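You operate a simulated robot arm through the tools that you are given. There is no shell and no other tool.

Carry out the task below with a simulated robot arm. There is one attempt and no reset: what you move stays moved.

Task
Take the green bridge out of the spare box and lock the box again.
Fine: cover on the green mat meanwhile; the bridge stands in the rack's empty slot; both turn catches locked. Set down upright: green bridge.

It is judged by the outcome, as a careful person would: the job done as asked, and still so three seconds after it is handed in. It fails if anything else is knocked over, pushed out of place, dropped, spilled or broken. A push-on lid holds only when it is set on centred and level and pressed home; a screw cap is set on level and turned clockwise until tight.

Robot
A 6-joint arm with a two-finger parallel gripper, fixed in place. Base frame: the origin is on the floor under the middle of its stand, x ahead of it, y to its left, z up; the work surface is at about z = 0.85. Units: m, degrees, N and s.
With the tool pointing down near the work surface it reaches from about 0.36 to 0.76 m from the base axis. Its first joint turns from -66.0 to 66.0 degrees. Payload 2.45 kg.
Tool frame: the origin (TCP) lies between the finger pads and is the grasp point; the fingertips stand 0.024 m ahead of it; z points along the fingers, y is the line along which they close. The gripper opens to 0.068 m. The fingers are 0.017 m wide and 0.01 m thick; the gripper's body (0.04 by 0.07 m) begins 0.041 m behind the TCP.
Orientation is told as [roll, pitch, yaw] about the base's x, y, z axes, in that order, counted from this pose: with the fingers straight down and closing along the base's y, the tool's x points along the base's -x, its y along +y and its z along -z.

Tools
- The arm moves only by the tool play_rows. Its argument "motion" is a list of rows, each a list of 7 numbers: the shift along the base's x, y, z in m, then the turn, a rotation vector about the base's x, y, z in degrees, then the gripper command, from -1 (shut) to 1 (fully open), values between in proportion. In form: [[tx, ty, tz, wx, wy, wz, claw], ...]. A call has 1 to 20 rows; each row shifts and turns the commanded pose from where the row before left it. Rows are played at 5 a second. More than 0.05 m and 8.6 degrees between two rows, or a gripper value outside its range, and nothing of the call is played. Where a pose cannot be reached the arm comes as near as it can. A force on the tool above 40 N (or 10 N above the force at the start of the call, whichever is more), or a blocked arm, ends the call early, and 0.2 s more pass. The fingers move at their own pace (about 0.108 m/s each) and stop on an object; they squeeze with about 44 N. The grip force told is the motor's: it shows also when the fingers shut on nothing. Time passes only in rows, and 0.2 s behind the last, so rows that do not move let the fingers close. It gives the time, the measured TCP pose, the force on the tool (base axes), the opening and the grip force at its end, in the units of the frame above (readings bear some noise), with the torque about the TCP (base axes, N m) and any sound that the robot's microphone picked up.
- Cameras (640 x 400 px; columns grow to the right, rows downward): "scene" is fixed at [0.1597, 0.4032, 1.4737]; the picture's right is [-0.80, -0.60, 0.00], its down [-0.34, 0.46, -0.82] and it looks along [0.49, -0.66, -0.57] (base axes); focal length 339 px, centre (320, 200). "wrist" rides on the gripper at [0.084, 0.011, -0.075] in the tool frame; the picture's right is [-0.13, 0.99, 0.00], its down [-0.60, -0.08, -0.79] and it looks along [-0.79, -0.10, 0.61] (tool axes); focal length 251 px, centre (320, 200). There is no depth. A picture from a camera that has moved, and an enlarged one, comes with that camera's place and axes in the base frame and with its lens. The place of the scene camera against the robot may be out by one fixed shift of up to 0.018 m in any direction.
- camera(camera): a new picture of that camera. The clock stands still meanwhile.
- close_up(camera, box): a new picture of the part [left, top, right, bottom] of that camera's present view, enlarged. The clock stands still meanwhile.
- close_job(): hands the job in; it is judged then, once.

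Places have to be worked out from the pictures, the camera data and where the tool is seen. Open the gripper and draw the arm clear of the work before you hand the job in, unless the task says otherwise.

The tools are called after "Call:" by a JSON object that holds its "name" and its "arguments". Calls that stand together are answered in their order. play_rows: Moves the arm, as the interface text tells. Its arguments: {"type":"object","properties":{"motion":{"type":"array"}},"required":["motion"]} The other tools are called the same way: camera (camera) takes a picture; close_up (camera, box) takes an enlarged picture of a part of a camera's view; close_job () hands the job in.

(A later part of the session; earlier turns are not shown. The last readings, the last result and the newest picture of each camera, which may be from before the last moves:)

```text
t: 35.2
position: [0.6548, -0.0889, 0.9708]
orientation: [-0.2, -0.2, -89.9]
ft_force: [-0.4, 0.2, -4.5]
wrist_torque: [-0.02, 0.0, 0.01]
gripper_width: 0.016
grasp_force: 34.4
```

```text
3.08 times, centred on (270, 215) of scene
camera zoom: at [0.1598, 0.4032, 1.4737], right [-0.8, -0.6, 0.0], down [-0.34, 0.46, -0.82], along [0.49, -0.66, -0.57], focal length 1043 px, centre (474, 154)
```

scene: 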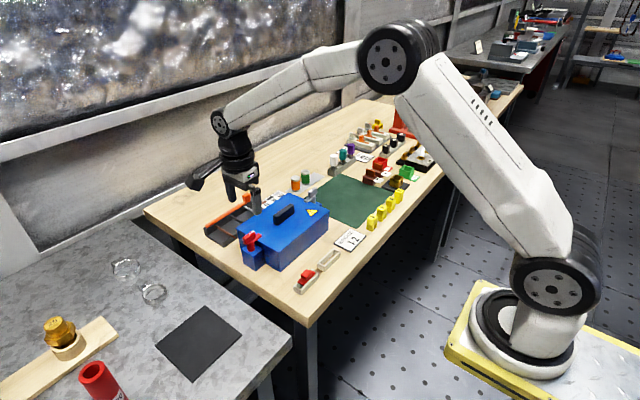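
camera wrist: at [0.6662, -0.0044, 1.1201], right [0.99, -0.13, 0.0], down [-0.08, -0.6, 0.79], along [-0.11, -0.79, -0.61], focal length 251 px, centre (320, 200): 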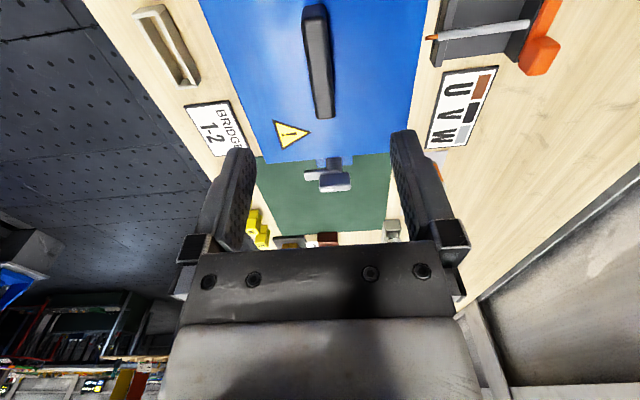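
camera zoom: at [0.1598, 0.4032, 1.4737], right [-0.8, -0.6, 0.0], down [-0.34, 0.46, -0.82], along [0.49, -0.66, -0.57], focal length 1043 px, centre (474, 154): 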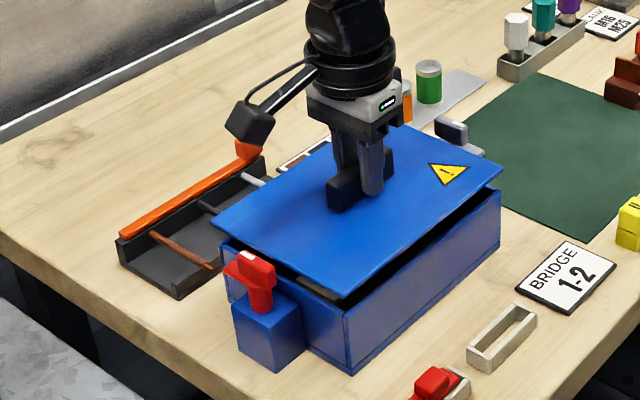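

The cover is a flat plate of about 0.45 kg and comes off cleanly. I lift it clear of the catches and carry it toward the mat centre at about (0.62, −0.348).

Call:
{"name": "play_rows", "arguments": {"motion": [[0, 0, 0.03, 0, 0, 0, -1], [0, 0, 0.03, 0, 0, 0, -1], [0, 0, 0.02, 0, 0, 0, -1], [-0.005, -0.038, 0.0, 0, 0, 0, -1], [-0.005, -0.04, 0.0, 0, 0, 0, -1], [-0.005, -0.04, 0, 0, 0, 0, -1], [-0.005, -0.04, 0, 0, 0, 0, -1], [-0.005, -0.04, 0, 0, 0, 0, -1], [-0.005, -0.04, 0, 0, 0, 0, -1], [-0.005, -0.02, 0, 0, 0, 0, -1], [0, 0, 0, 0, 0, 0, -1]]}}

Call:
{"name": "camera", "arguments": {"camera": "wrist"}}

Call:
{"name": "close_up", "arguments": {"camera": "scene", "box": [210, 130, 430, 280]}}

```text
t: 37.6
position: [0.6208, -0.3478, 1.0491]
orientation: [-0.1, 0.0, -90.1]
ft_force: [-0.3, 0.3, -3.3]
wrist_torque: [0.01, 0.03, -0.01]
gripper_width: 0.0158
grasp_force: 34.8
```

```text
taken
camera wrist: at [0.6315, -0.2637, 1.1238], right [0.99, -0.13, 0.0], down [-0.08, -0.6, 0.79], along [-0.1, -0.79, -0.61], focal length 251 px, centre (320, 200)
```

wrist: 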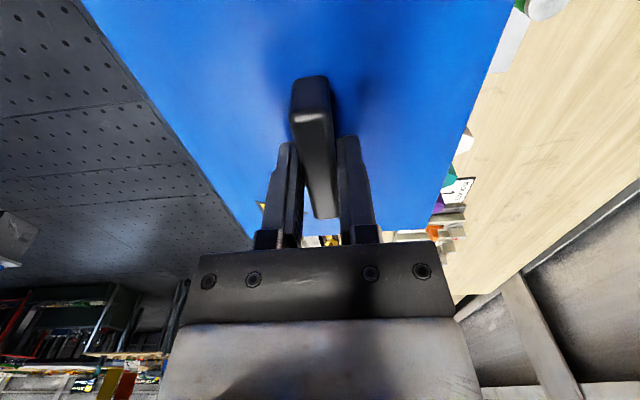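

```text
2.67 times, centred on (320, 205) of scene
camera zoom: at [0.1598, 0.4031, 1.4737], right [-0.8, -0.6, 0.0], down [-0.34, 0.46, -0.82], along [0.49, -0.66, -0.57], focal length 904 px, centre (320, 187)
```

zoom: 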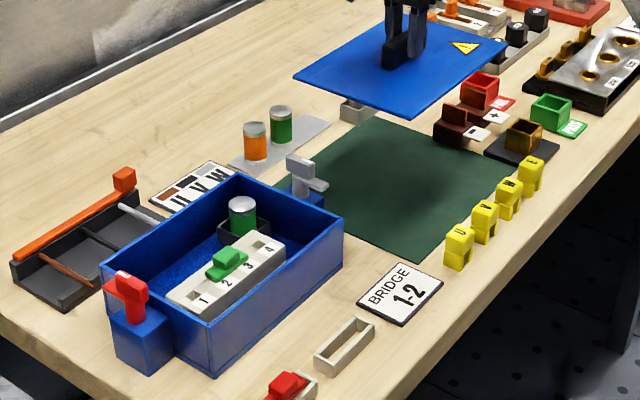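

The box interior is now visible: a terminal strip (1–4) with the green bridge and a green-capped cylinder. I lower the cover over the mat to just above it.

Call:
{"name": "play_rows", "arguments": {"motion": [[0, 0, -0.04, 0, 0, 0, -1], [0, 0, -0.04, 0, 0, 0, -1], [0, 0, -0.03, 0, 0, 0, -1], [0, 0, -0.02, 0, 0, 0, -1], [0, 0, 0, 0, 0, 0, -1]]}}

Call:
{"name": "close_up", "arguments": {"camera": "scene", "box": [270, 130, 430, 250]}}

Call:
{"name": "camera", "arguments": {"camera": "wrist"}}

```text
t: 38.8
position: [0.6187, -0.3484, 0.9208]
orientation: [-0.2, -0.1, -90.0]
ft_force: [0.0, 0.5, -4.6]
wrist_torque: [-0.01, -0.02, -0.03]
gripper_width: 0.016
grasp_force: 34.7
```

```text
3.33 times, centred on (350, 190) of scene
camera zoom: at [0.1598, 0.4031, 1.4737], right [-0.8, -0.6, 0.0], down [-0.34, 0.46, -0.82], along [0.49, -0.66, -0.57], focal length 1130 px, centre (220, 233)
```

zoom: 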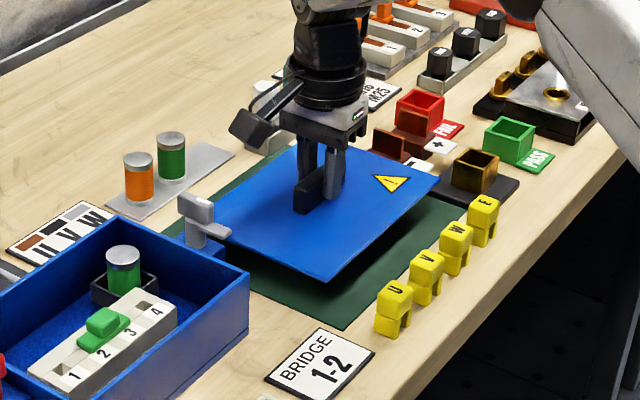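

```text
taken
camera wrist: at [0.6301, -0.2644, 0.9952], right [0.99, -0.13, 0.0], down [-0.08, -0.6, 0.79], along [-0.1, -0.79, -0.61], focal length 251 px, centre (320, 200)
```

wrist: 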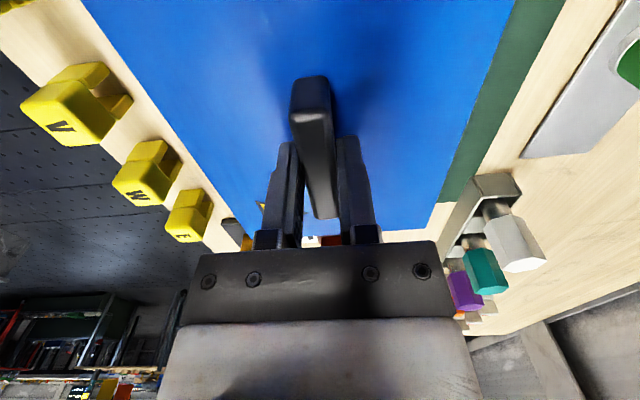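

The cover is over the mat; I shift 5 mm to −y for better centring and lower gently until contact shows in the force.

Call:
{"name": "play_rows", "arguments": {"motion": [[0, -0.005, -0.01, 0, 0, 0, -1], [0, 0, -0.01, 0, 0, 0, -1], [0, 0, -0.004, 0, 0, 0, -1], [0, 0, -0.003, 0, 0, 0, -1], [0, 0, 0, 0, 0, 0, -1]]}}

Call:
{"name": "close_up", "arguments": {"camera": "scene", "box": [270, 130, 430, 250]}}

```text
t: 40.0
position: [0.6216, -0.3532, 0.894]
orientation: [-0.1, -0.1, -90.0]
ft_force: [-3.3, -0.6, 0.1]
wrist_torque: [0.36, -0.12, 0.22]
gripper_width: 0.0161
grasp_force: 35.2
```

```text
3.33 times, centred on (350, 190) of scene
camera zoom: at [0.1596, 0.4031, 1.4737], right [-0.8, -0.6, 0.0], down [-0.34, 0.46, -0.82], along [0.49, -0.66, -0.57], focal length 1130 px, centre (220, 233)
```

zoom: 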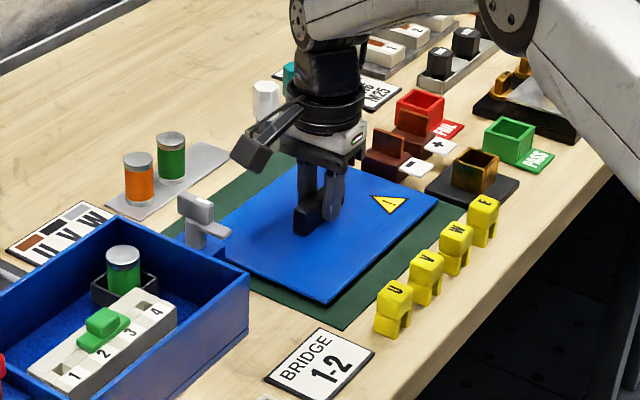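

Contact: the cover's weight is now on the mat and it lies well inside it. I release, rise, and travel back over the box with a tilt to view the inside from above.

Call:
{"name": "play_rows", "arguments": {"motion": [[0, 0, 0, 0, 0, 0, -0.4], [0, 0, 0, 0, 0, 0, 0.4], [0, 0, 0, 0, 0, 0, 1], [0, 0, 0.03, 0, 0, 0, 1], [0, 0, 0.05, 0, 0, 0, 1], [0, 0, 0.05, 0, 0, 0, 1], [0.005, 0.04, 0.01, 0, 0, 0, 1], [0.005, 0.045, 0.01, 8, 0, 0, 1], [0.005, 0.045, 0, 8, 0, 0, 1], [0.005, 0.045, 0, 8, 0, 0, 1], [0, 0.045, 0, 8, 0, 0, 1], [0, 0.035, 0, 8, 0, 0, 1], [0, 0, 0, 0, 0, 0, 1]]}}

Call:
{"name": "camera", "arguments": {"camera": "wrist"}}

Call:
{"name": "close_up", "arguments": {"camera": "wrist", "box": [220, 80, 420, 240]}}

Call:
{"name": "close_up", "arguments": {"camera": "scene", "box": [230, 180, 430, 300]}}

```text
t: 42.8
position: [0.6408, -0.0955, 1.0445]
orientation: [-0.2, 40.1, -90.0]
ft_force: [0.3, -0.3, 1.0]
wrist_torque: [-0.01, -0.03, -0.01]
gripper_width: 0.0678
grasp_force: 0.1
```

```text
taken
camera wrist: at [0.6513, -0.0787, 1.1554], right [0.99, -0.1, -0.09], down [-0.08, -0.97, 0.22], along [-0.1, -0.21, -0.97], focal length 251 px, centre (320, 200)
```

wrist: 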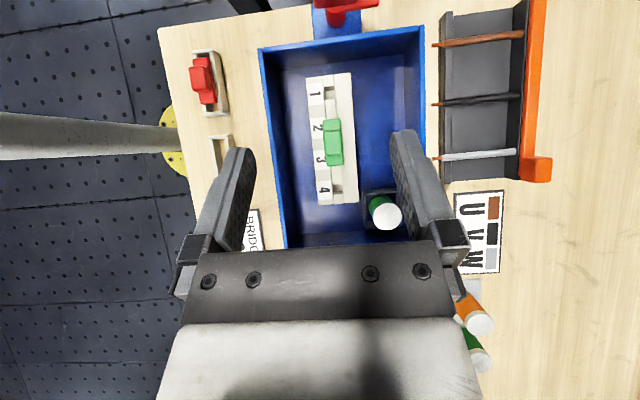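

```text
2.50 times, centred on (320, 160) of wrist
camera zoom: at [0.6513, -0.0787, 1.1554], right [0.99, -0.1, -0.09], down [-0.08, -0.97, 0.22], along [-0.1, -0.21, -0.97], focal length 629 px, centre (320, 300)
```

zoom: 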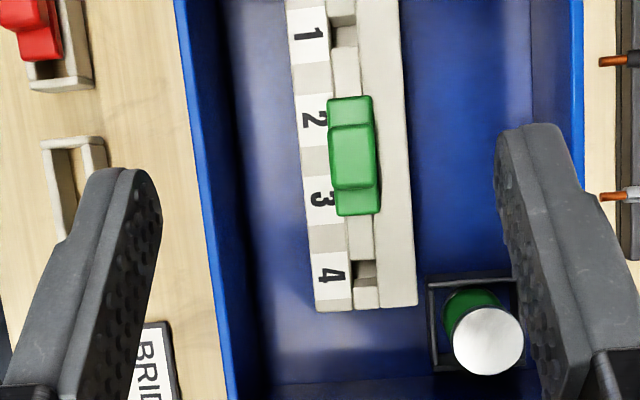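

```text
3.20 times, centred on (330, 240) of scene
camera zoom: at [0.1597, 0.4032, 1.4737], right [-0.8, -0.6, 0.0], down [-0.34, 0.46, -0.82], along [0.49, -0.66, -0.57], focal length 1084 px, centre (288, 72)
```

zoom: 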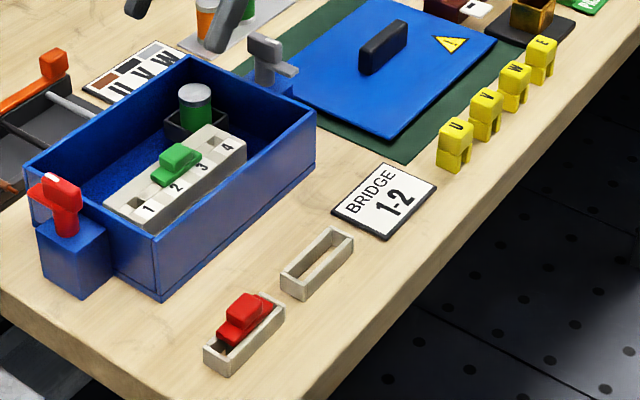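

The green bridge sits across positions 2–3 of the strip, a bar along y with a raised knob. Before gripping, I look at the rack's empty slot from above.

Call:
{"name": "play_rows", "arguments": {"motion": [[-0.04, 0.01, 0, 0, 0, 0, 1], [-0.045, 0.01, 0, 0, 0, 0, 1], [-0.045, 0.01, 0, 0, 0, 0, 1], [0, 0, 0, 0, 0, 0, 1]]}}

Call:
{"name": "camera", "arguments": {"camera": "wrist"}}

Call:
{"name": "close_up", "arguments": {"camera": "wrist", "box": [220, 60, 420, 220]}}

```text
t: 43.8
position: [0.5113, -0.0672, 1.0433]
orientation: [-0.1, 40.0, -90.0]
ft_force: [-0.2, -0.6, 0.1]
wrist_torque: [0.0, 0.01, -0.02]
gripper_width: 0.068
grasp_force: 0.0
```

```text
taken
camera wrist: at [0.5229, -0.0497, 1.1556], right [0.99, -0.1, -0.08], down [-0.08, -0.97, 0.22], along [-0.1, -0.21, -0.97], focal length 251 px, centre (320, 200)
```

wrist: 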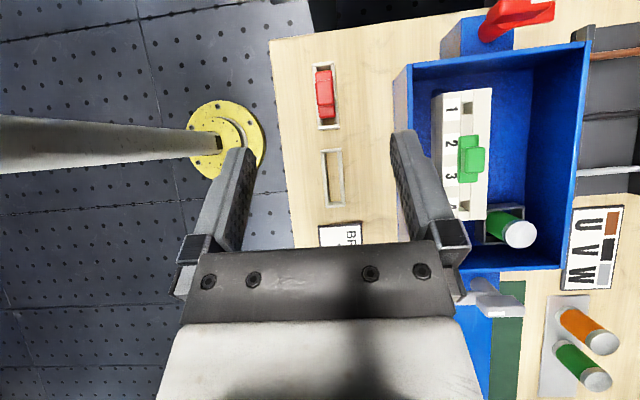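

```text
2.50 times, centred on (320, 140) of wrist
camera zoom: at [0.5229, -0.0497, 1.1556], right [0.99, -0.1, -0.08], down [-0.08, -0.97, 0.22], along [-0.1, -0.21, -0.97], focal length 629 px, centre (320, 350)
```

zoom: 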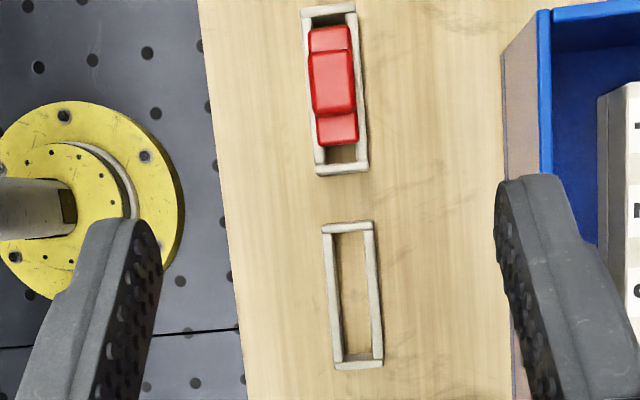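

I can see the empty slot clearly: outer rim about x 0.499–0.522, y −0.122 to −0.055, centre ≈ (0.510, −0.088). I zoom in on the red bridge in its slot and the green one to understand their shape.

Call:
{"name": "close_up", "arguments": {"camera": "scene", "box": [285, 240, 345, 300]}}

Call:
{"name": "close_up", "arguments": {"camera": "wrist", "box": [300, 50, 360, 120]}}

Call:
{"name": "close_up", "arguments": {"camera": "scene", "box": [255, 205, 315, 265]}}

Call:
{"name": "close_up", "arguments": {"camera": "wrist", "box": [430, 70, 510, 230]}}

```text
6.67 times, centred on (315, 270) of scene
camera zoom: at [0.1597, 0.4032, 1.4737], right [-0.8, -0.6, 0.0], down [-0.34, 0.46, -0.82], along [0.49, -0.66, -0.57], focal length 2259 px, centre (353, -267)
```

zoom: 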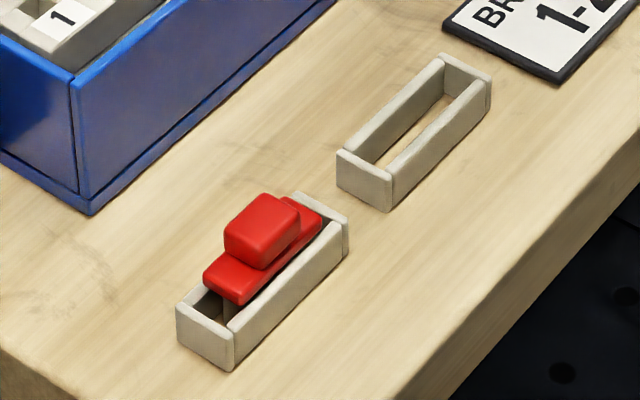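

```text
5.71 times, centred on (330, 85) of wrist
camera zoom: at [0.5229, -0.0497, 1.1556], right [0.99, -0.1, -0.08], down [-0.08, -0.97, 0.22], along [-0.1, -0.21, -0.97], focal length 1437 px, centre (263, 857)
```

zoom: 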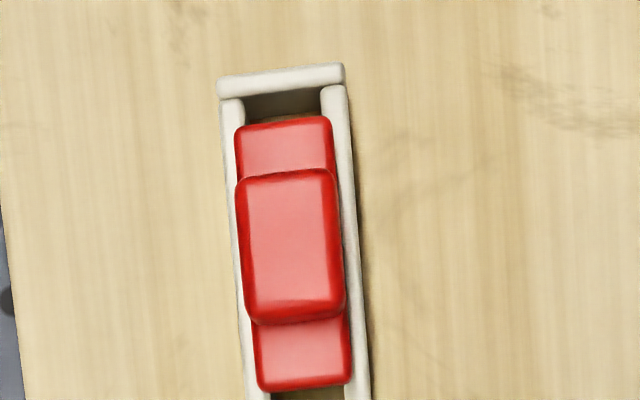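

```text
6.67 times, centred on (285, 235) of scene
camera zoom: at [0.1597, 0.4032, 1.4737], right [-0.8, -0.6, 0.0], down [-0.34, 0.46, -0.82], along [0.49, -0.66, -0.57], focal length 2259 px, centre (553, -33)
```

zoom: 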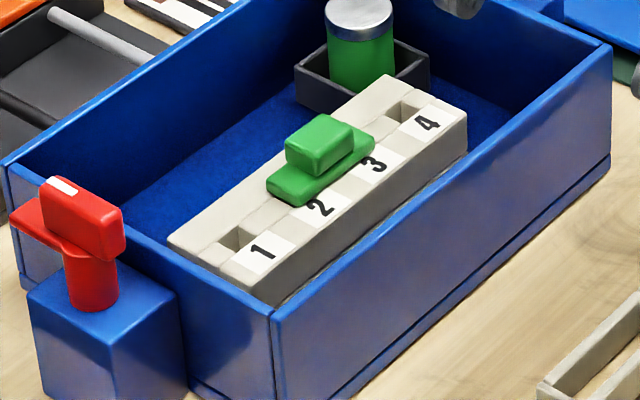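

```text
2.50 times, centred on (470, 150) of wrist
camera zoom: at [0.5229, -0.0497, 1.1556], right [0.99, -0.1, -0.08], down [-0.08, -0.97, 0.22], along [-0.1, -0.21, -0.97], focal length 629 px, centre (-55, 325)
```

zoom: 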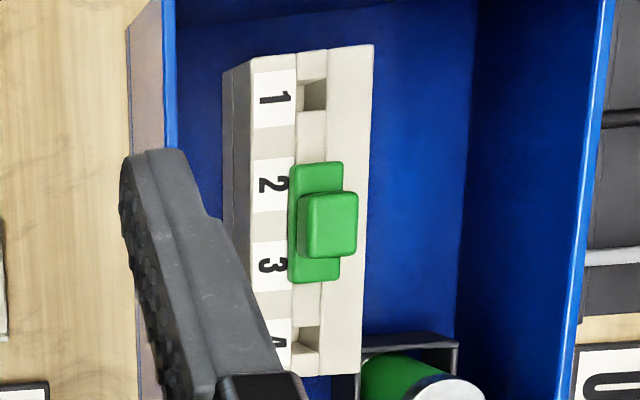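

The green knob top is near (0.642, −0.078, 0.907). I level the tool again at yaw −90 above it, with a moderate opening, and check alignment before descending.

Call:
{"name": "play_rows", "arguments": {"motion": [[0.026, -0.002, 0, -8, 0, 0, 1], [0.026, -0.002, 0, -8, 0, 0, 1], [0.026, -0.002, 0, -8, 0, 0, 1], [0.026, -0.002, 0, -8, 0, 0, 1], [0.026, -0.003, 0, -8, 0, 0, 0.4], [0, 0, -0.04, 0, 0, 0, 0.2], [0, 0, -0.03, 0, 0, 0, 0.2], [0, 0, 0, 0, 0, 0, 0.2]]}}

Call:
{"name": "camera", "arguments": {"camera": "wrist"}}

Call:
{"name": "close_up", "arguments": {"camera": "wrist", "box": [220, 60, 420, 220]}}

Call:
{"name": "close_up", "arguments": {"camera": "scene", "box": [230, 180, 330, 280]}}

```text
t: 45.6
position: [0.6414, -0.0803, 0.9741]
orientation: [-0.1, -0.1, -90.0]
ft_force: [0.4, 0.0, 0.1]
wrist_torque: [0.01, 0.03, -0.01]
gripper_width: 0.041
grasp_force: 0.1
```

```text
taken
camera wrist: at [0.6524, 0.0041, 1.0482], right [0.99, -0.13, 0.0], down [-0.08, -0.6, 0.79], along [-0.1, -0.79, -0.61], focal length 251 px, centre (320, 200)
```

wrist: 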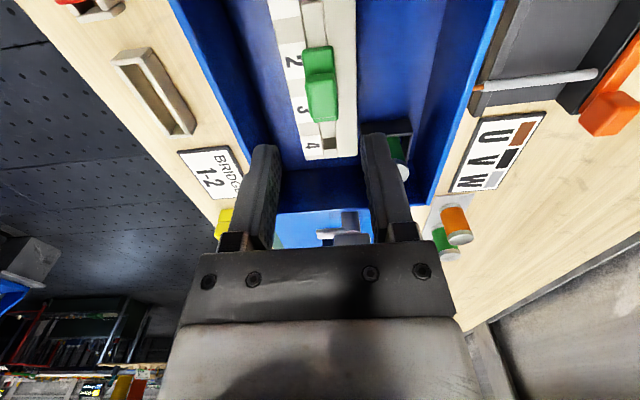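

```text
2.50 times, centred on (320, 140) of wrist
camera zoom: at [0.6524, 0.0041, 1.0482], right [0.99, -0.13, 0.0], down [-0.08, -0.6, 0.79], along [-0.1, -0.79, -0.61], focal length 629 px, centre (320, 350)
```

zoom: 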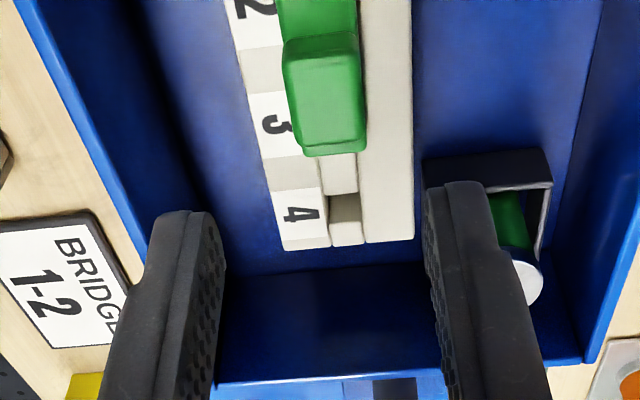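

```text
4.00 times, centred on (280, 230) of scene
camera zoom: at [0.1597, 0.4032, 1.4737], right [-0.8, -0.6, 0.0], down [-0.34, 0.46, -0.82], along [0.49, -0.66, -0.57], focal length 1355 px, centre (480, 80)
```

zoom: 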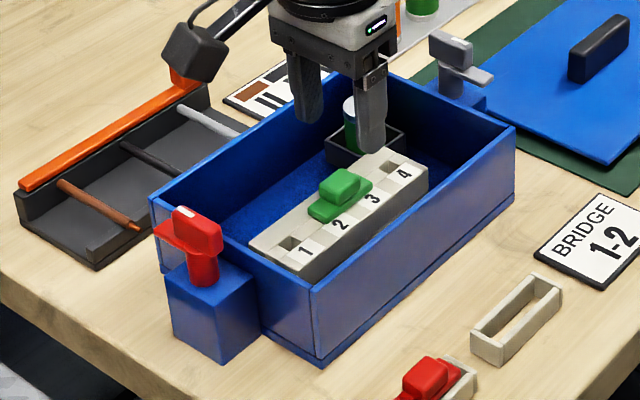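

The knob centre computes to (0.642, −0.080), almost exactly under the TCP. I descend to TCP z ≈ 0.921 and close on the knob.

Call:
{"name": "play_rows", "arguments": {"motion": [[0.0005, 0, -0.025, 0, 0, 0, 0.2], [0, 0, -0.018, 0, 0, 0, 0.2], [0, 0, -0.01, 0, 0, 0, 0.2], [0, 0, 0, 0, 0, 0, 0.0]]}}

Call:
{"name": "close_up", "arguments": {"camera": "wrist", "box": [220, 60, 420, 220]}}

Call:
{"name": "close_up", "arguments": {"camera": "scene", "box": [240, 190, 320, 270]}}

```text
t: 46.6
position: [0.641, -0.0819, 0.9221]
orientation: [-0.1, -0.1, -90.0]
ft_force: [0.3, 0.6, 0.3]
wrist_torque: [-0.01, -0.02, -0.04]
gripper_width: 0.0341
grasp_force: 0.1
```

```text
2.50 times, centred on (320, 140) of wrist
camera zoom: at [0.6514, 0.0038, 0.9958], right [0.99, -0.13, 0.0], down [-0.08, -0.6, 0.79], along [-0.1, -0.79, -0.61], focal length 629 px, centre (320, 350)
```

zoom: 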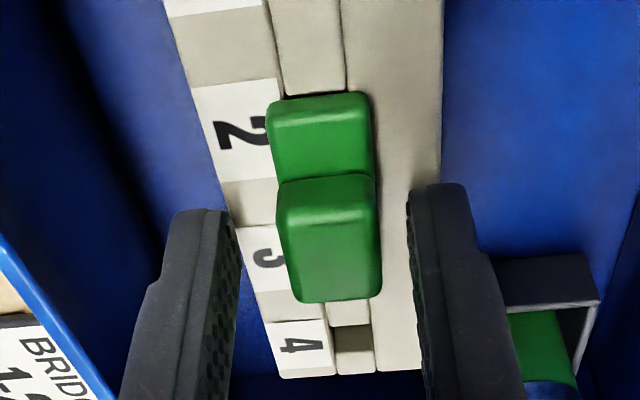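

```text
5.00 times, centred on (280, 230) of scene
camera zoom: at [0.1597, 0.4032, 1.4737], right [-0.8, -0.6, 0.0], down [-0.34, 0.46, -0.82], along [0.49, -0.66, -0.57], focal length 1694 px, centre (520, 50)
```

zoom: 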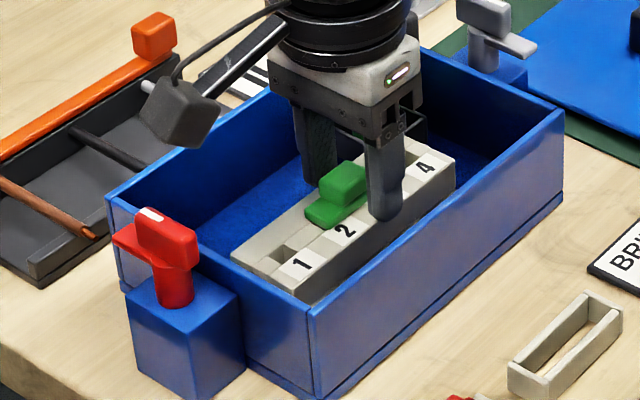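

The fingers straddle the knob and are well centred in y; the knob is about 1 mm to +x. I nudge by 0.8 mm and close.

Call:
{"name": "play_rows", "arguments": {"motion": [[0.0008, 0, 0, 0, 0, 0, -0.2], [0, 0, 0, 0, 0, 0, -0.6], [0, 0, 0, 0, 0, 0, -1], [0, 0, 0, 0, 0, 0, -1]]}}

Call:
{"name": "close_up", "arguments": {"camera": "wrist", "box": [220, 60, 420, 220]}}

```text
t: 47.6
position: [0.6416, -0.0803, 0.9213]
orientation: [-0.1, -0.1, -90.0]
ft_force: [2.4, 0.1, -0.7]
wrist_torque: [0.01, -0.04, 0.02]
gripper_width: 0.017
grasp_force: 35.6
```

```text
2.50 times, centred on (320, 140) of wrist
camera zoom: at [0.6523, 0.0043, 0.996], right [0.99, -0.13, 0.0], down [-0.08, -0.6, 0.79], along [-0.1, -0.79, -0.61], focal length 629 px, centre (320, 350)
```

zoom: 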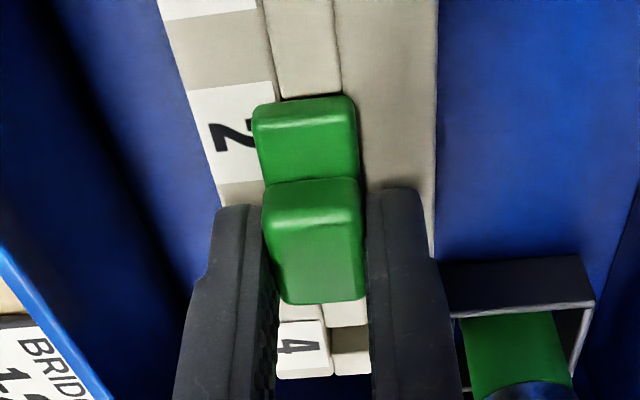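

The knob is held (0.017 m wide) with negligible side force. I pull it straight up slowly.

Call:
{"name": "play_rows", "arguments": {"motion": [[0, 0, 0.003, 0, 0, 0, -1], [0, 0, 0.003, 0, 0, 0, -1], [0, 0, 0.005, 0, 0, 0, -1], [0, 0, 0.008, 0, 0, 0, -1], [0, 0, 0.01, 0, 0, 0, -1], [0, 0, 0.0, 0, 0, 0, -1]]}}

Call:
{"name": "close_up", "arguments": {"camera": "scene", "box": [240, 190, 320, 270]}}

Call:
{"name": "close_up", "arguments": {"camera": "wrist", "box": [220, 60, 420, 220]}}

```text
t: 49.0
position: [0.6408, -0.0796, 0.9491]
orientation: [-0.1, -0.1, -90.0]
ft_force: [0.8, -1.4, -0.4]
wrist_torque: [0.01, -0.01, 0.01]
gripper_width: 0.017
grasp_force: 35.7
```

```text
5.00 times, centred on (280, 230) of scene
camera zoom: at [0.1597, 0.4032, 1.4737], right [-0.8, -0.6, 0.0], down [-0.34, 0.46, -0.82], along [0.49, -0.66, -0.57], focal length 1694 px, centre (520, 50)
```

zoom: 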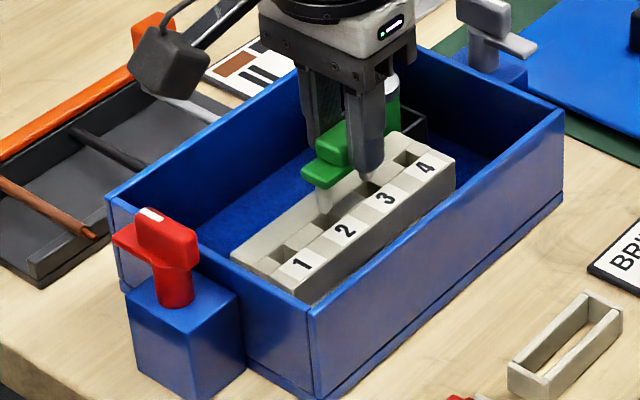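

```text
2.50 times, centred on (320, 140) of wrist
camera zoom: at [0.6526, 0.0052, 1.0235], right [0.99, -0.13, 0.0], down [-0.08, -0.6, 0.79], along [-0.1, -0.79, -0.61], focal length 629 px, centre (320, 350)
```

zoom: 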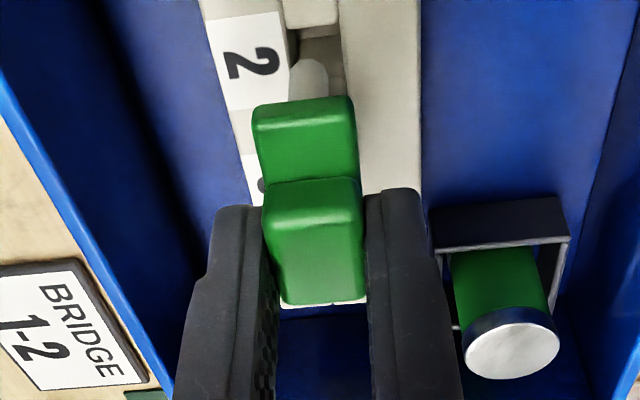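

The bridge is out, with two prongs underneath. I raise it clear of the box wall and carry it above the empty slot at about (0.509, −0.090).

Call:
{"name": "play_rows", "arguments": {"motion": [[0, 0, 0.03, 0, 0, 0, -1], [0, 0, 0.03, 0, 0, 0, -1], [-0.033, -0.002, 0, 0, 0, 0, -1], [-0.04, -0.003, 0, 0, 0, 0, -1], [-0.04, -0.003, 0, 0, 0, 0, -1], [-0.02, -0.002, 0, 0, 0, 0, -1], [0, 0, -0.03, 0, 0, 0, -1], [0, 0, -0.02, 0, 0, 0, -1], [0, 0, 0, 0, 0, 0, -1]]}}

Call:
{"name": "camera", "arguments": {"camera": "wrist"}}

Call:
{"name": "close_up", "arguments": {"camera": "wrist", "box": [220, 40, 420, 200]}}

Call:
{"name": "close_up", "arguments": {"camera": "scene", "box": [280, 210, 380, 300]}}

```text
t: 51.0
position: [0.5082, -0.0895, 0.9628]
orientation: [-0.1, -0.1, -90.0]
ft_force: [-0.4, -1.0, -0.5]
wrist_torque: [0.02, 0.0, -0.01]
gripper_width: 0.0173
grasp_force: 35.8
```

```text
taken
camera wrist: at [0.5183, -0.0037, 1.0371], right [0.99, -0.13, 0.0], down [-0.08, -0.6, 0.79], along [-0.1, -0.79, -0.61], focal length 251 px, centre (320, 200)
```

wrist: 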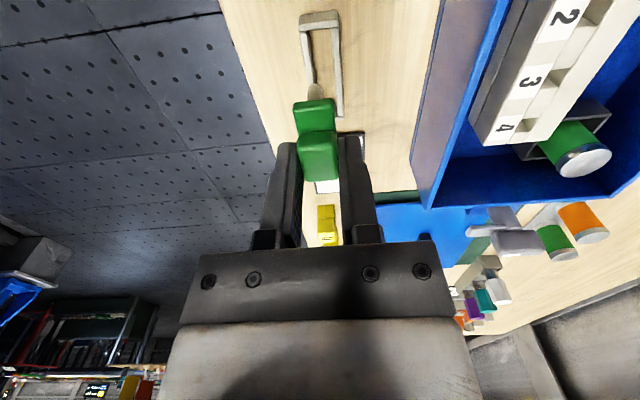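

```text
2.50 times, centred on (320, 120) of wrist
camera zoom: at [0.5183, -0.0037, 1.0371], right [0.99, -0.13, 0.0], down [-0.08, -0.6, 0.79], along [-0.1, -0.79, -0.61], focal length 629 px, centre (320, 400)
```

zoom: 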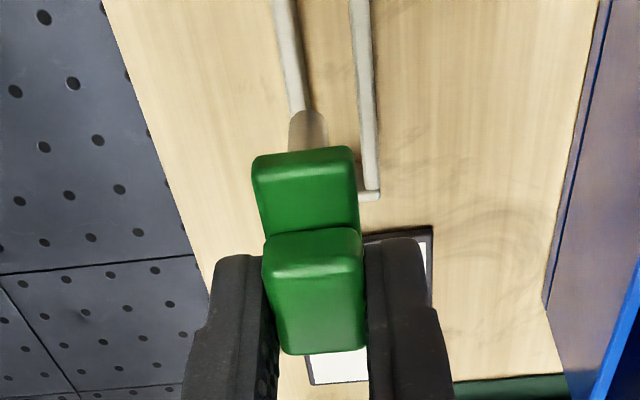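

```text
4.44 times, centred on (330, 255) of scene
camera zoom: at [0.1597, 0.4032, 1.4737], right [-0.8, -0.6, 0.0], down [-0.34, 0.46, -0.82], along [0.49, -0.66, -0.57], focal length 1506 px, centre (276, -44)
```

zoom: 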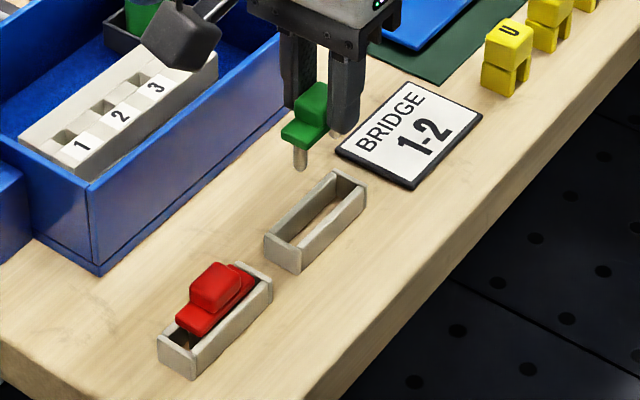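

The bridge is above the slot, roughly aligned. I lower it another 3 cm so that prongs are just above the rim and check relative alignment in both cameras.

Call:
{"name": "play_rows", "arguments": {"motion": [[0.001, -0.001, -0.02, 0, 0, 0, -1], [0, 0, -0.01, 0, 0, 0, -1], [0, 0, 0, 0, 0, 0, -1]]}}

Call:
{"name": "close_up", "arguments": {"camera": "wrist", "box": [220, 0, 420, 160]}}

Call:
{"name": "close_up", "arguments": {"camera": "scene", "box": [300, 220, 370, 290]}}

```text
t: 51.8
position: [0.5075, -0.0893, 0.9337]
orientation: [-0.1, -0.1, -90.0]
ft_force: [0.9, 1.0, 0.1]
wrist_torque: [-0.02, 0.03, -0.02]
gripper_width: 0.0168
grasp_force: 35.9
```

```text
2.50 times, centred on (320, 80) of wrist
camera zoom: at [0.5189, -0.004, 1.0075], right [0.99, -0.13, 0.0], down [-0.08, -0.6, 0.79], along [-0.1, -0.79, -0.61], focal length 629 px, centre (320, 500)
```

zoom: 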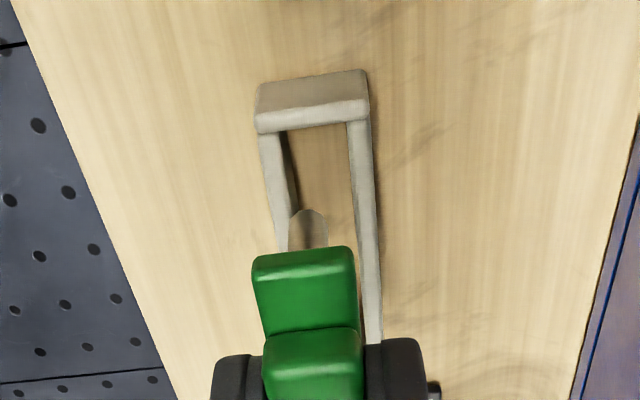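

```text
5.71 times, centred on (335, 255) of scene
camera zoom: at [0.1597, 0.4032, 1.4737], right [-0.8, -0.6, 0.0], down [-0.34, 0.46, -0.82], along [0.49, -0.66, -0.57], focal length 1936 px, centre (234, -114)
```

zoom: 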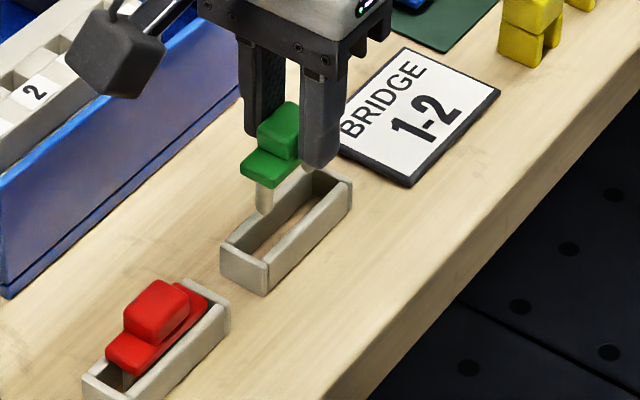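

Prong tips are about 1 cm above the rim. I zoom in further to judge the lateral offset between prong and slot.

Call:
{"name": "close_up", "arguments": {"camera": "wrist", "box": [285, 20, 355, 110]}}

Call:
{"name": "close_up", "arguments": {"camera": "scene", "box": [318, 230, 358, 275]}}

```text
4.44 times, centred on (320, 65) of wrist
camera zoom: at [0.5189, -0.004, 1.0075], right [0.99, -0.13, 0.0], down [-0.08, -0.6, 0.79], along [-0.1, -0.79, -0.61], focal length 1118 px, centre (320, 800)
```

zoom: 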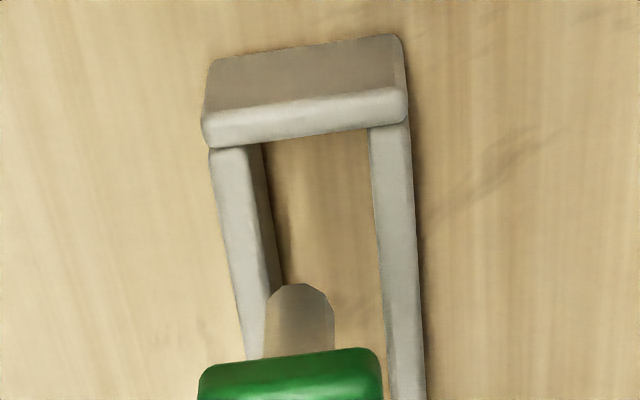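

```text
8.89 times, centred on (338, 252) of scene
camera zoom: at [0.1597, 0.4032, 1.4737], right [-0.8, -0.6, 0.0], down [-0.34, 0.46, -0.82], along [0.49, -0.66, -0.57], focal length 3012 px, centre (160, -267)
```

zoom: 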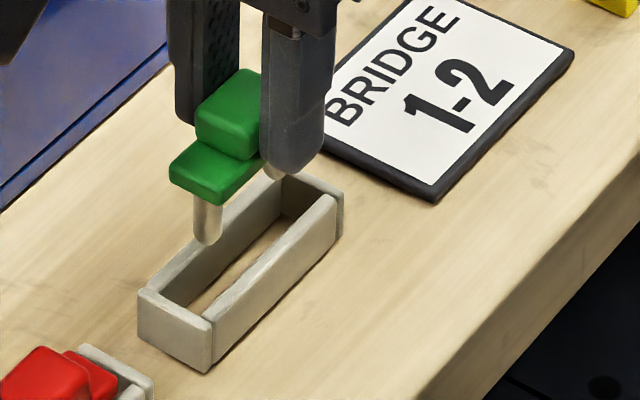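

The prong (Ø≈8.5 mm) is about 1.5–2 mm left (−x) of the slot's centre line and about 2 mm to +y. I correct by (+1.7, −2) mm and lower 1 cm, then check again.

Call:
{"name": "play_rows", "arguments": {"motion": [[0.0017, -0.002, 0, 0, 0, 0, -1], [0, 0, -0.005, 0, 0, 0, -1], [0, 0, -0.005, 0, 0, 0, -1], [0, 0, 0, 0, 0, 0, -1]]}}

Call:
{"name": "close_up", "arguments": {"camera": "wrist", "box": [285, 20, 355, 110]}}

Call:
{"name": "close_up", "arguments": {"camera": "scene", "box": [318, 230, 358, 275]}}

```text
t: 52.8
position: [0.5088, -0.0918, 0.9217]
orientation: [-0.1, -0.1, -90.0]
ft_force: [-0.4, 0.1, -1.2]
wrist_torque: [0.02, 0.02, -0.04]
gripper_width: 0.017
grasp_force: 35.7
```

```text
4.44 times, centred on (320, 65) of wrist
camera zoom: at [0.5203, -0.0069, 0.996], right [0.99, -0.13, 0.0], down [-0.08, -0.6, 0.79], along [-0.1, -0.79, -0.61], focal length 1118 px, centre (320, 800)
```

zoom: 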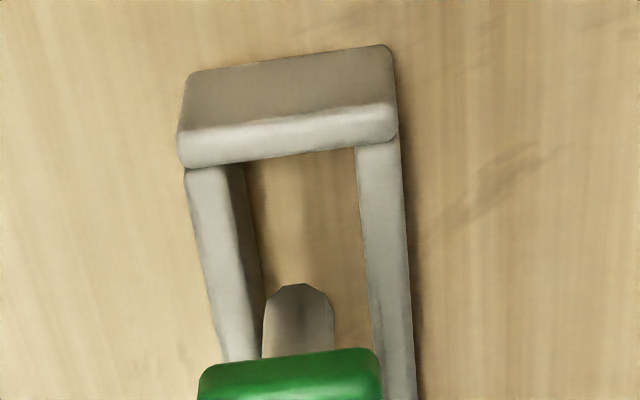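

```text
8.89 times, centred on (338, 252) of scene
camera zoom: at [0.1597, 0.4032, 1.4737], right [-0.8, -0.6, 0.0], down [-0.34, 0.46, -0.82], along [0.49, -0.66, -0.57], focal length 3012 px, centre (160, -267)
```

zoom: 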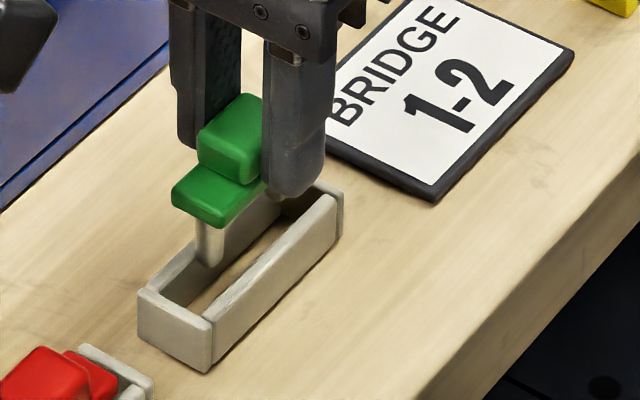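

The prong lies inside the slot outline within about 1 mm of centre. I lower gently, watching the force for contact.

Call:
{"name": "play_rows", "arguments": {"motion": [[0.0004, 0, -0.004, 0, 0, 0, -1], [0, 0, -0.003, 0, 0, 0, -1], [0, 0, -0.003, 0, 0, 0, -1], [0, 0, 0, 0, 0, 0, -1]]}}

Call:
{"name": "close_up", "arguments": {"camera": "wrist", "box": [285, 20, 355, 110]}}

Call:
{"name": "close_up", "arguments": {"camera": "scene", "box": [318, 230, 358, 275]}}

```text
t: 53.8
position: [0.5129, -0.0923, 0.9097]
orientation: [-0.1, -0.1, -89.9]
ft_force: [0.5, -0.4, 0.3]
wrist_torque: [0.0, 0.03, -0.01]
gripper_width: 0.0169
grasp_force: 36.1
```

```text
4.44 times, centred on (320, 65) of wrist
camera zoom: at [0.523, -0.0068, 0.9843], right [0.99, -0.13, 0.0], down [-0.08, -0.6, 0.79], along [-0.1, -0.79, -0.61], focal length 1118 px, centre (320, 800)
```

zoom: 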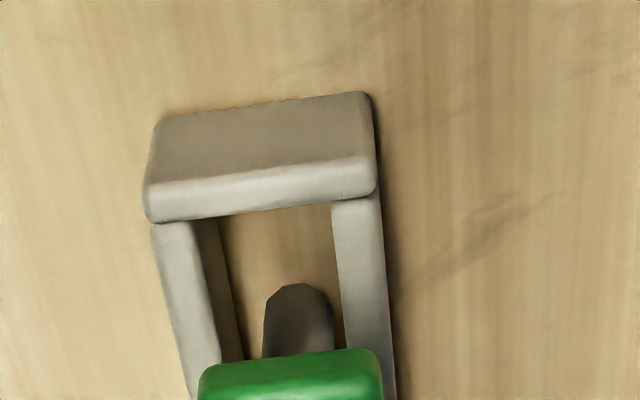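

```text
8.89 times, centred on (338, 252) of scene
camera zoom: at [0.1597, 0.4032, 1.4737], right [-0.8, -0.6, 0.0], down [-0.34, 0.46, -0.82], along [0.49, -0.66, -0.57], focal length 3012 px, centre (160, -267)
```

zoom: 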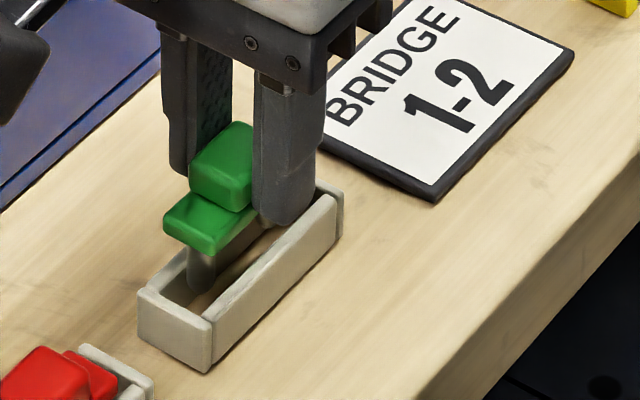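

The prongs are inside the slot with small forces; the tool reads ~1.4 mm to +x of the slot centre, so I trim −1 mm in x and lower the last few millimetres until contact.

Call:
{"name": "play_rows", "arguments": {"motion": [[-0.001, 0, -0.002, 0, 0, 0, -1], [0, 0, -0.002, 0, 0, 0, -1], [0, 0, -0.002, 0, 0, 0, -1], [0, 0, 0, 0, 0, 0, -1]]}}

Call:
{"name": "close_up", "arguments": {"camera": "scene", "box": [318, 230, 358, 275]}}

Call:
{"name": "close_up", "arguments": {"camera": "wrist", "box": [285, 20, 355, 110]}}

```text
t: 54.8
position: [0.5094, -0.0924, 0.9043]
orientation: [-0.1, -0.1, -89.9]
ft_force: [0.6, -0.2, -0.3]
wrist_torque: [0.01, 0.04, 0.0]
gripper_width: 0.017
grasp_force: 35.3
```

```text
8.89 times, centred on (338, 252) of scene
camera zoom: at [0.1597, 0.4032, 1.4737], right [-0.8, -0.6, 0.0], down [-0.34, 0.46, -0.82], along [0.49, -0.66, -0.57], focal length 3012 px, centre (160, -267)
```

zoom: 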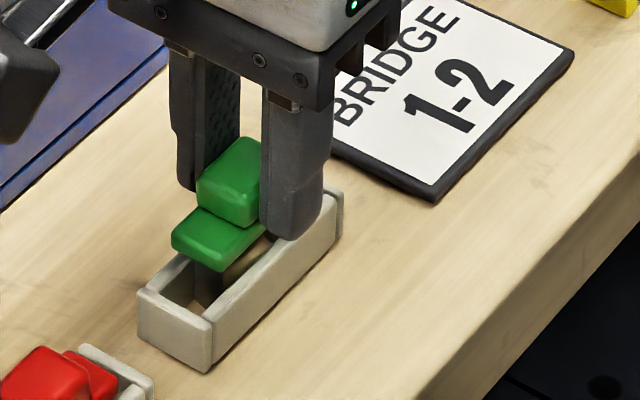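

```text
4.44 times, centred on (320, 65) of wrist
camera zoom: at [0.521, -0.0079, 0.9787], right [0.99, -0.13, 0.0], down [-0.08, -0.6, 0.79], along [-0.1, -0.79, -0.61], focal length 1118 px, centre (320, 800)
```

zoom: 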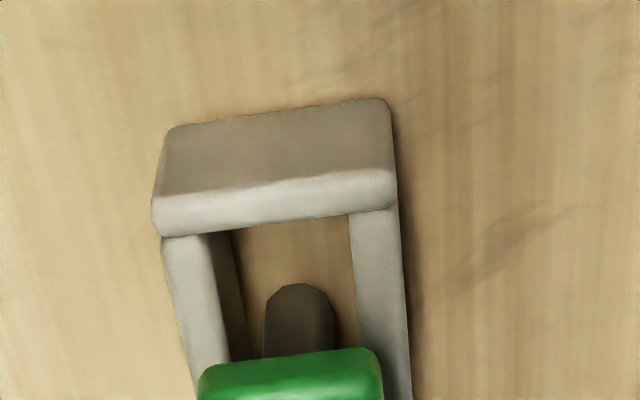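

Well centred now, no contact yet. I continue lowering in 2 mm steps.

Call:
{"name": "play_rows", "arguments": {"motion": [[0, 0, -0.002, 0, 0, 0, -1], [0, 0, -0.002, 0, 0, 0, -1], [0, 0, 0, 0, 0, 0, -1]]}}

```text
t: 55.6
position: [0.5108, -0.0923, 0.9006]
orientation: [-0.1, -0.1, -90.0]
ft_force: [-0.3, -0.2, -0.3]
wrist_torque: [-0.01, 0.0, -0.02]
gripper_width: 0.0173
grasp_force: 35.8
```

Still free; I lower another few millimetres, watching the force.

Call:
{"name": "play_rows", "arguments": {"motion": [[0, 0, -0.002, 0, 0, 0, -1], [0, 0, -0.0015, 0, 0, 0, -1], [0, 0, 0, 0, 0, 0, -1]]}}

Call:
{"name": "close_up", "arguments": {"camera": "scene", "box": [318, 230, 358, 275]}}

Call:
{"name": "close_up", "arguments": {"camera": "wrist", "box": [285, 20, 355, 110]}}

```text
t: 56.4
position: [0.5102, -0.0923, 0.8978]
orientation: [-0.1, -0.1, -90.1]
ft_force: [-2.7, 1.7, 9.3]
wrist_torque: [0.14, 0.16, 0.02]
gripper_width: 0.0172
grasp_force: 35.9
```

```text
8.89 times, centred on (338, 252) of scene
camera zoom: at [0.1595, 0.4032, 1.4737], right [-0.8, -0.6, 0.0], down [-0.34, 0.46, -0.82], along [0.49, -0.66, -0.57], focal length 3012 px, centre (160, -267)
```

zoom: 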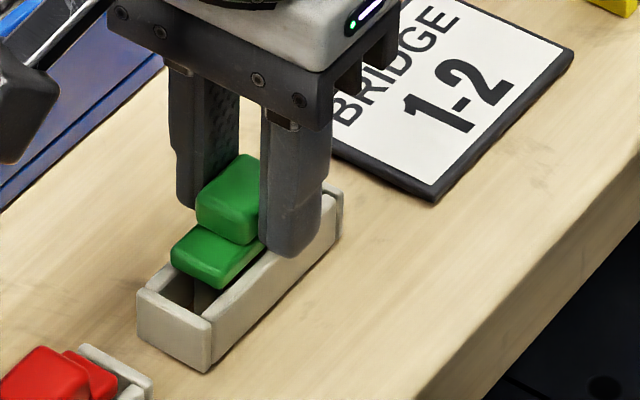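

```text
4.44 times, centred on (320, 65) of wrist
camera zoom: at [0.5213, -0.0082, 0.9718], right [0.99, -0.13, 0.0], down [-0.08, -0.6, 0.79], along [-0.1, -0.79, -0.61], focal length 1118 px, centre (320, 800)
```

zoom: 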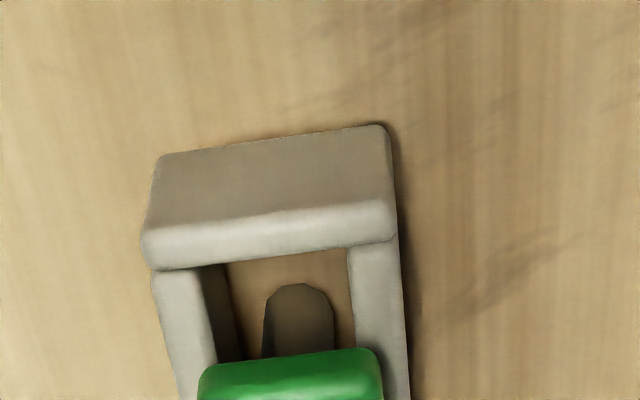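

Contact at 9 N: the bridge stands on the slot floor. I ease up a hair and open the gripper gradually, then look before withdrawing.

Call:
{"name": "play_rows", "arguments": {"motion": [[0, 0, 0.0008, 0, 0, 0, -1], [0, 0, 0, 0, 0, 0, -0.45], [0, 0, 0, 0, 0, 0, -0.2], [0, 0, 0, 0, 0, 0, 0.2], [0, 0, 0, 0, 0, 0, 0.2]]}}

Call:
{"name": "close_up", "arguments": {"camera": "scene", "box": [300, 230, 360, 290]}}

Call:
{"name": "close_up", "arguments": {"camera": "wrist", "box": [250, 20, 390, 160]}}

```text
t: 57.6
position: [0.5109, -0.0928, 0.8977]
orientation: [-0.2, -0.2, -90.0]
ft_force: [-0.6, 0.0, -0.6]
wrist_torque: [0.01, -0.04, 0.03]
gripper_width: 0.0409
grasp_force: 0.0
```

```text
6.67 times, centred on (330, 260) of scene
camera zoom: at [0.1597, 0.4032, 1.4737], right [-0.8, -0.6, 0.0], down [-0.34, 0.46, -0.82], along [0.49, -0.66, -0.57], focal length 2259 px, centre (253, -200)
```

zoom: 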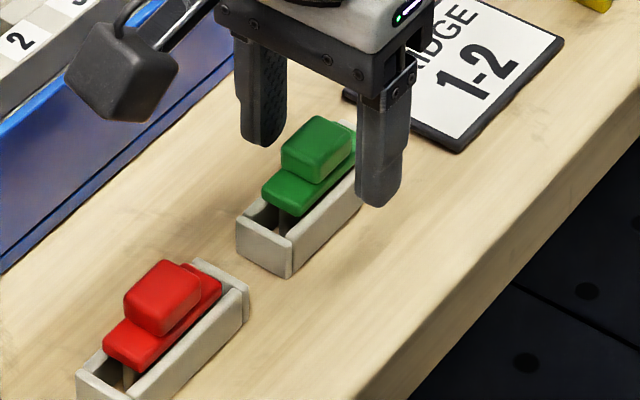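

```text
2.86 times, centred on (320, 90) of wrist
camera zoom: at [0.521, -0.008, 0.9721], right [0.99, -0.13, 0.0], down [-0.08, -0.6, 0.79], along [-0.1, -0.79, -0.61], focal length 718 px, centre (320, 514)
```

zoom: 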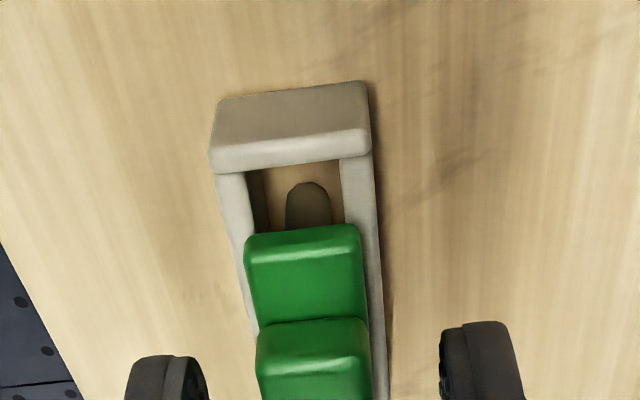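

The green bridge stands upright in the slot just like the red one. I withdraw straight up and go back above the cover's handle on the mat.

Call:
{"name": "play_rows", "arguments": {"motion": [[0, 0, 0.01, 0, 0, 0, 0.2], [0, 0, 0.03, 0, 0, 0, 0.4], [0, 0, 0.045, 0, 0, 0, 0.4], [0, 0, 0.045, 0, 0, 0, 0.4], [0.015, -0.036, 0, 0, 0, 0, 0.4], [0.016, -0.0375, 0, 0, 0, 0, 0.4], [0.016, -0.0375, 0, 0, 0, 0, 0.4], [0.016, -0.0375, 0, 0, 0, 0, 0.4], [0.016, -0.0375, 0, 0, 0, 0, 0.4], [0.016, -0.0375, 0, 0, 0, 0, 0.4], [0.0146, -0.0375, 0, 0, 0, 0, 0.4], [0, 0, -0.04, 0, 0, 0, 0.4], [0, 0, 0, 0, 0, 0, 0.4]]}}

Call:
{"name": "close_up", "arguments": {"camera": "wrist", "box": [220, 0, 420, 160]}}

Call:
{"name": "close_up", "arguments": {"camera": "scene", "box": [230, 130, 390, 290]}}

```text
t: 60.4
position: [0.6161, -0.3534, 0.9893]
orientation: [-0.1, -0.2, -89.9]
ft_force: [-0.1, -0.3, -0.4]
wrist_torque: [0.0, -0.01, 0.03]
gripper_width: 0.0476
grasp_force: 0.0
```

```text
2.50 times, centred on (320, 80) of wrist
camera zoom: at [0.6275, -0.2694, 1.0647], right [0.99, -0.13, 0.0], down [-0.08, -0.6, 0.79], along [-0.1, -0.79, -0.61], focal length 629 px, centre (320, 500)
```

zoom: 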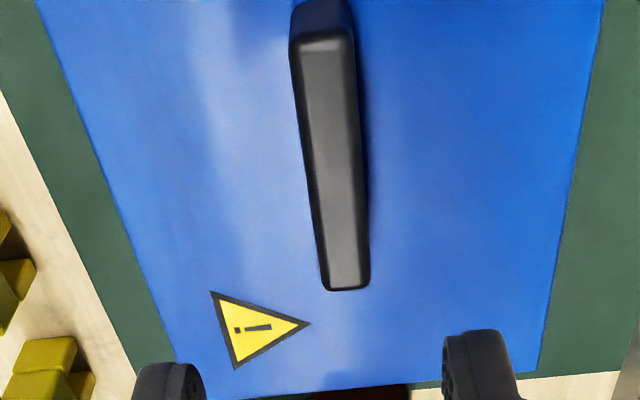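

```text
2.50 times, centred on (310, 210) of scene
camera zoom: at [0.1597, 0.4031, 1.4737], right [-0.8, -0.6, 0.0], down [-0.34, 0.46, -0.82], along [0.49, -0.66, -0.57], focal length 847 px, centre (345, 175)
```

zoom: 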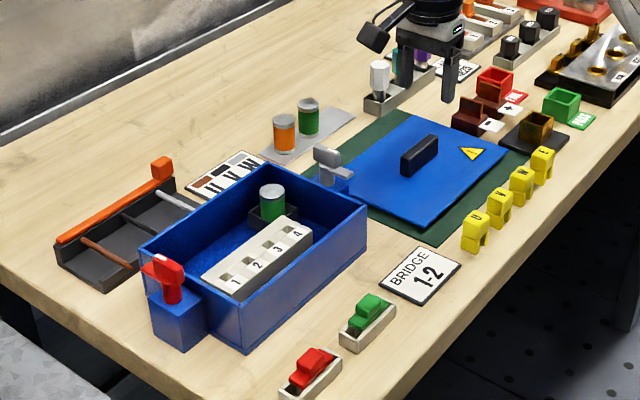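

The cover is undisturbed; its handle computes to (0.621, −0.353), but the tool reads x = 0.616. I wait a moment and re-read before correcting.

Call:
{"name": "play_rows", "arguments": {"motion": [[0, 0, 0, 0, 0, 0, 0.4], [0, 0, 0, 0, 0, 0, 0.4], [0, 0, 0, 0, 0, 0, 0.4]]}}

Call:
{"name": "close_up", "arguments": {"camera": "wrist", "box": [220, 0, 420, 160]}}

```text
t: 61.2
position: [0.6167, -0.3544, 0.9905]
orientation: [0.0, -0.2, -90.0]
ft_force: [0.1, 0.2, -0.3]
wrist_torque: [0.0, -0.01, 0.02]
gripper_width: 0.0474
grasp_force: 0.0
```

```text
2.50 times, centred on (320, 80) of wrist
camera zoom: at [0.6276, -0.2693, 1.065], right [0.99, -0.13, 0.0], down [-0.08, -0.6, 0.79], along [-0.1, -0.79, -0.61], focal length 629 px, centre (320, 500)
```

zoom: 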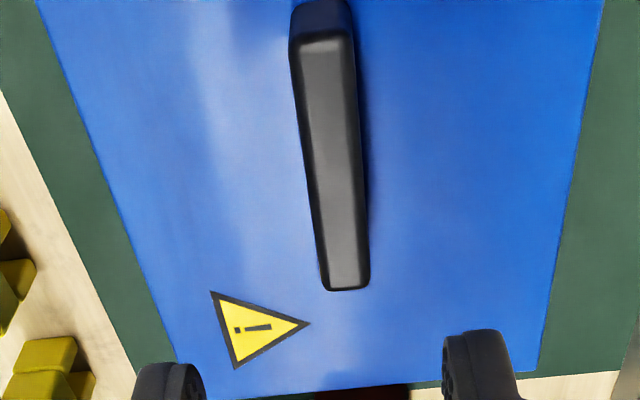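

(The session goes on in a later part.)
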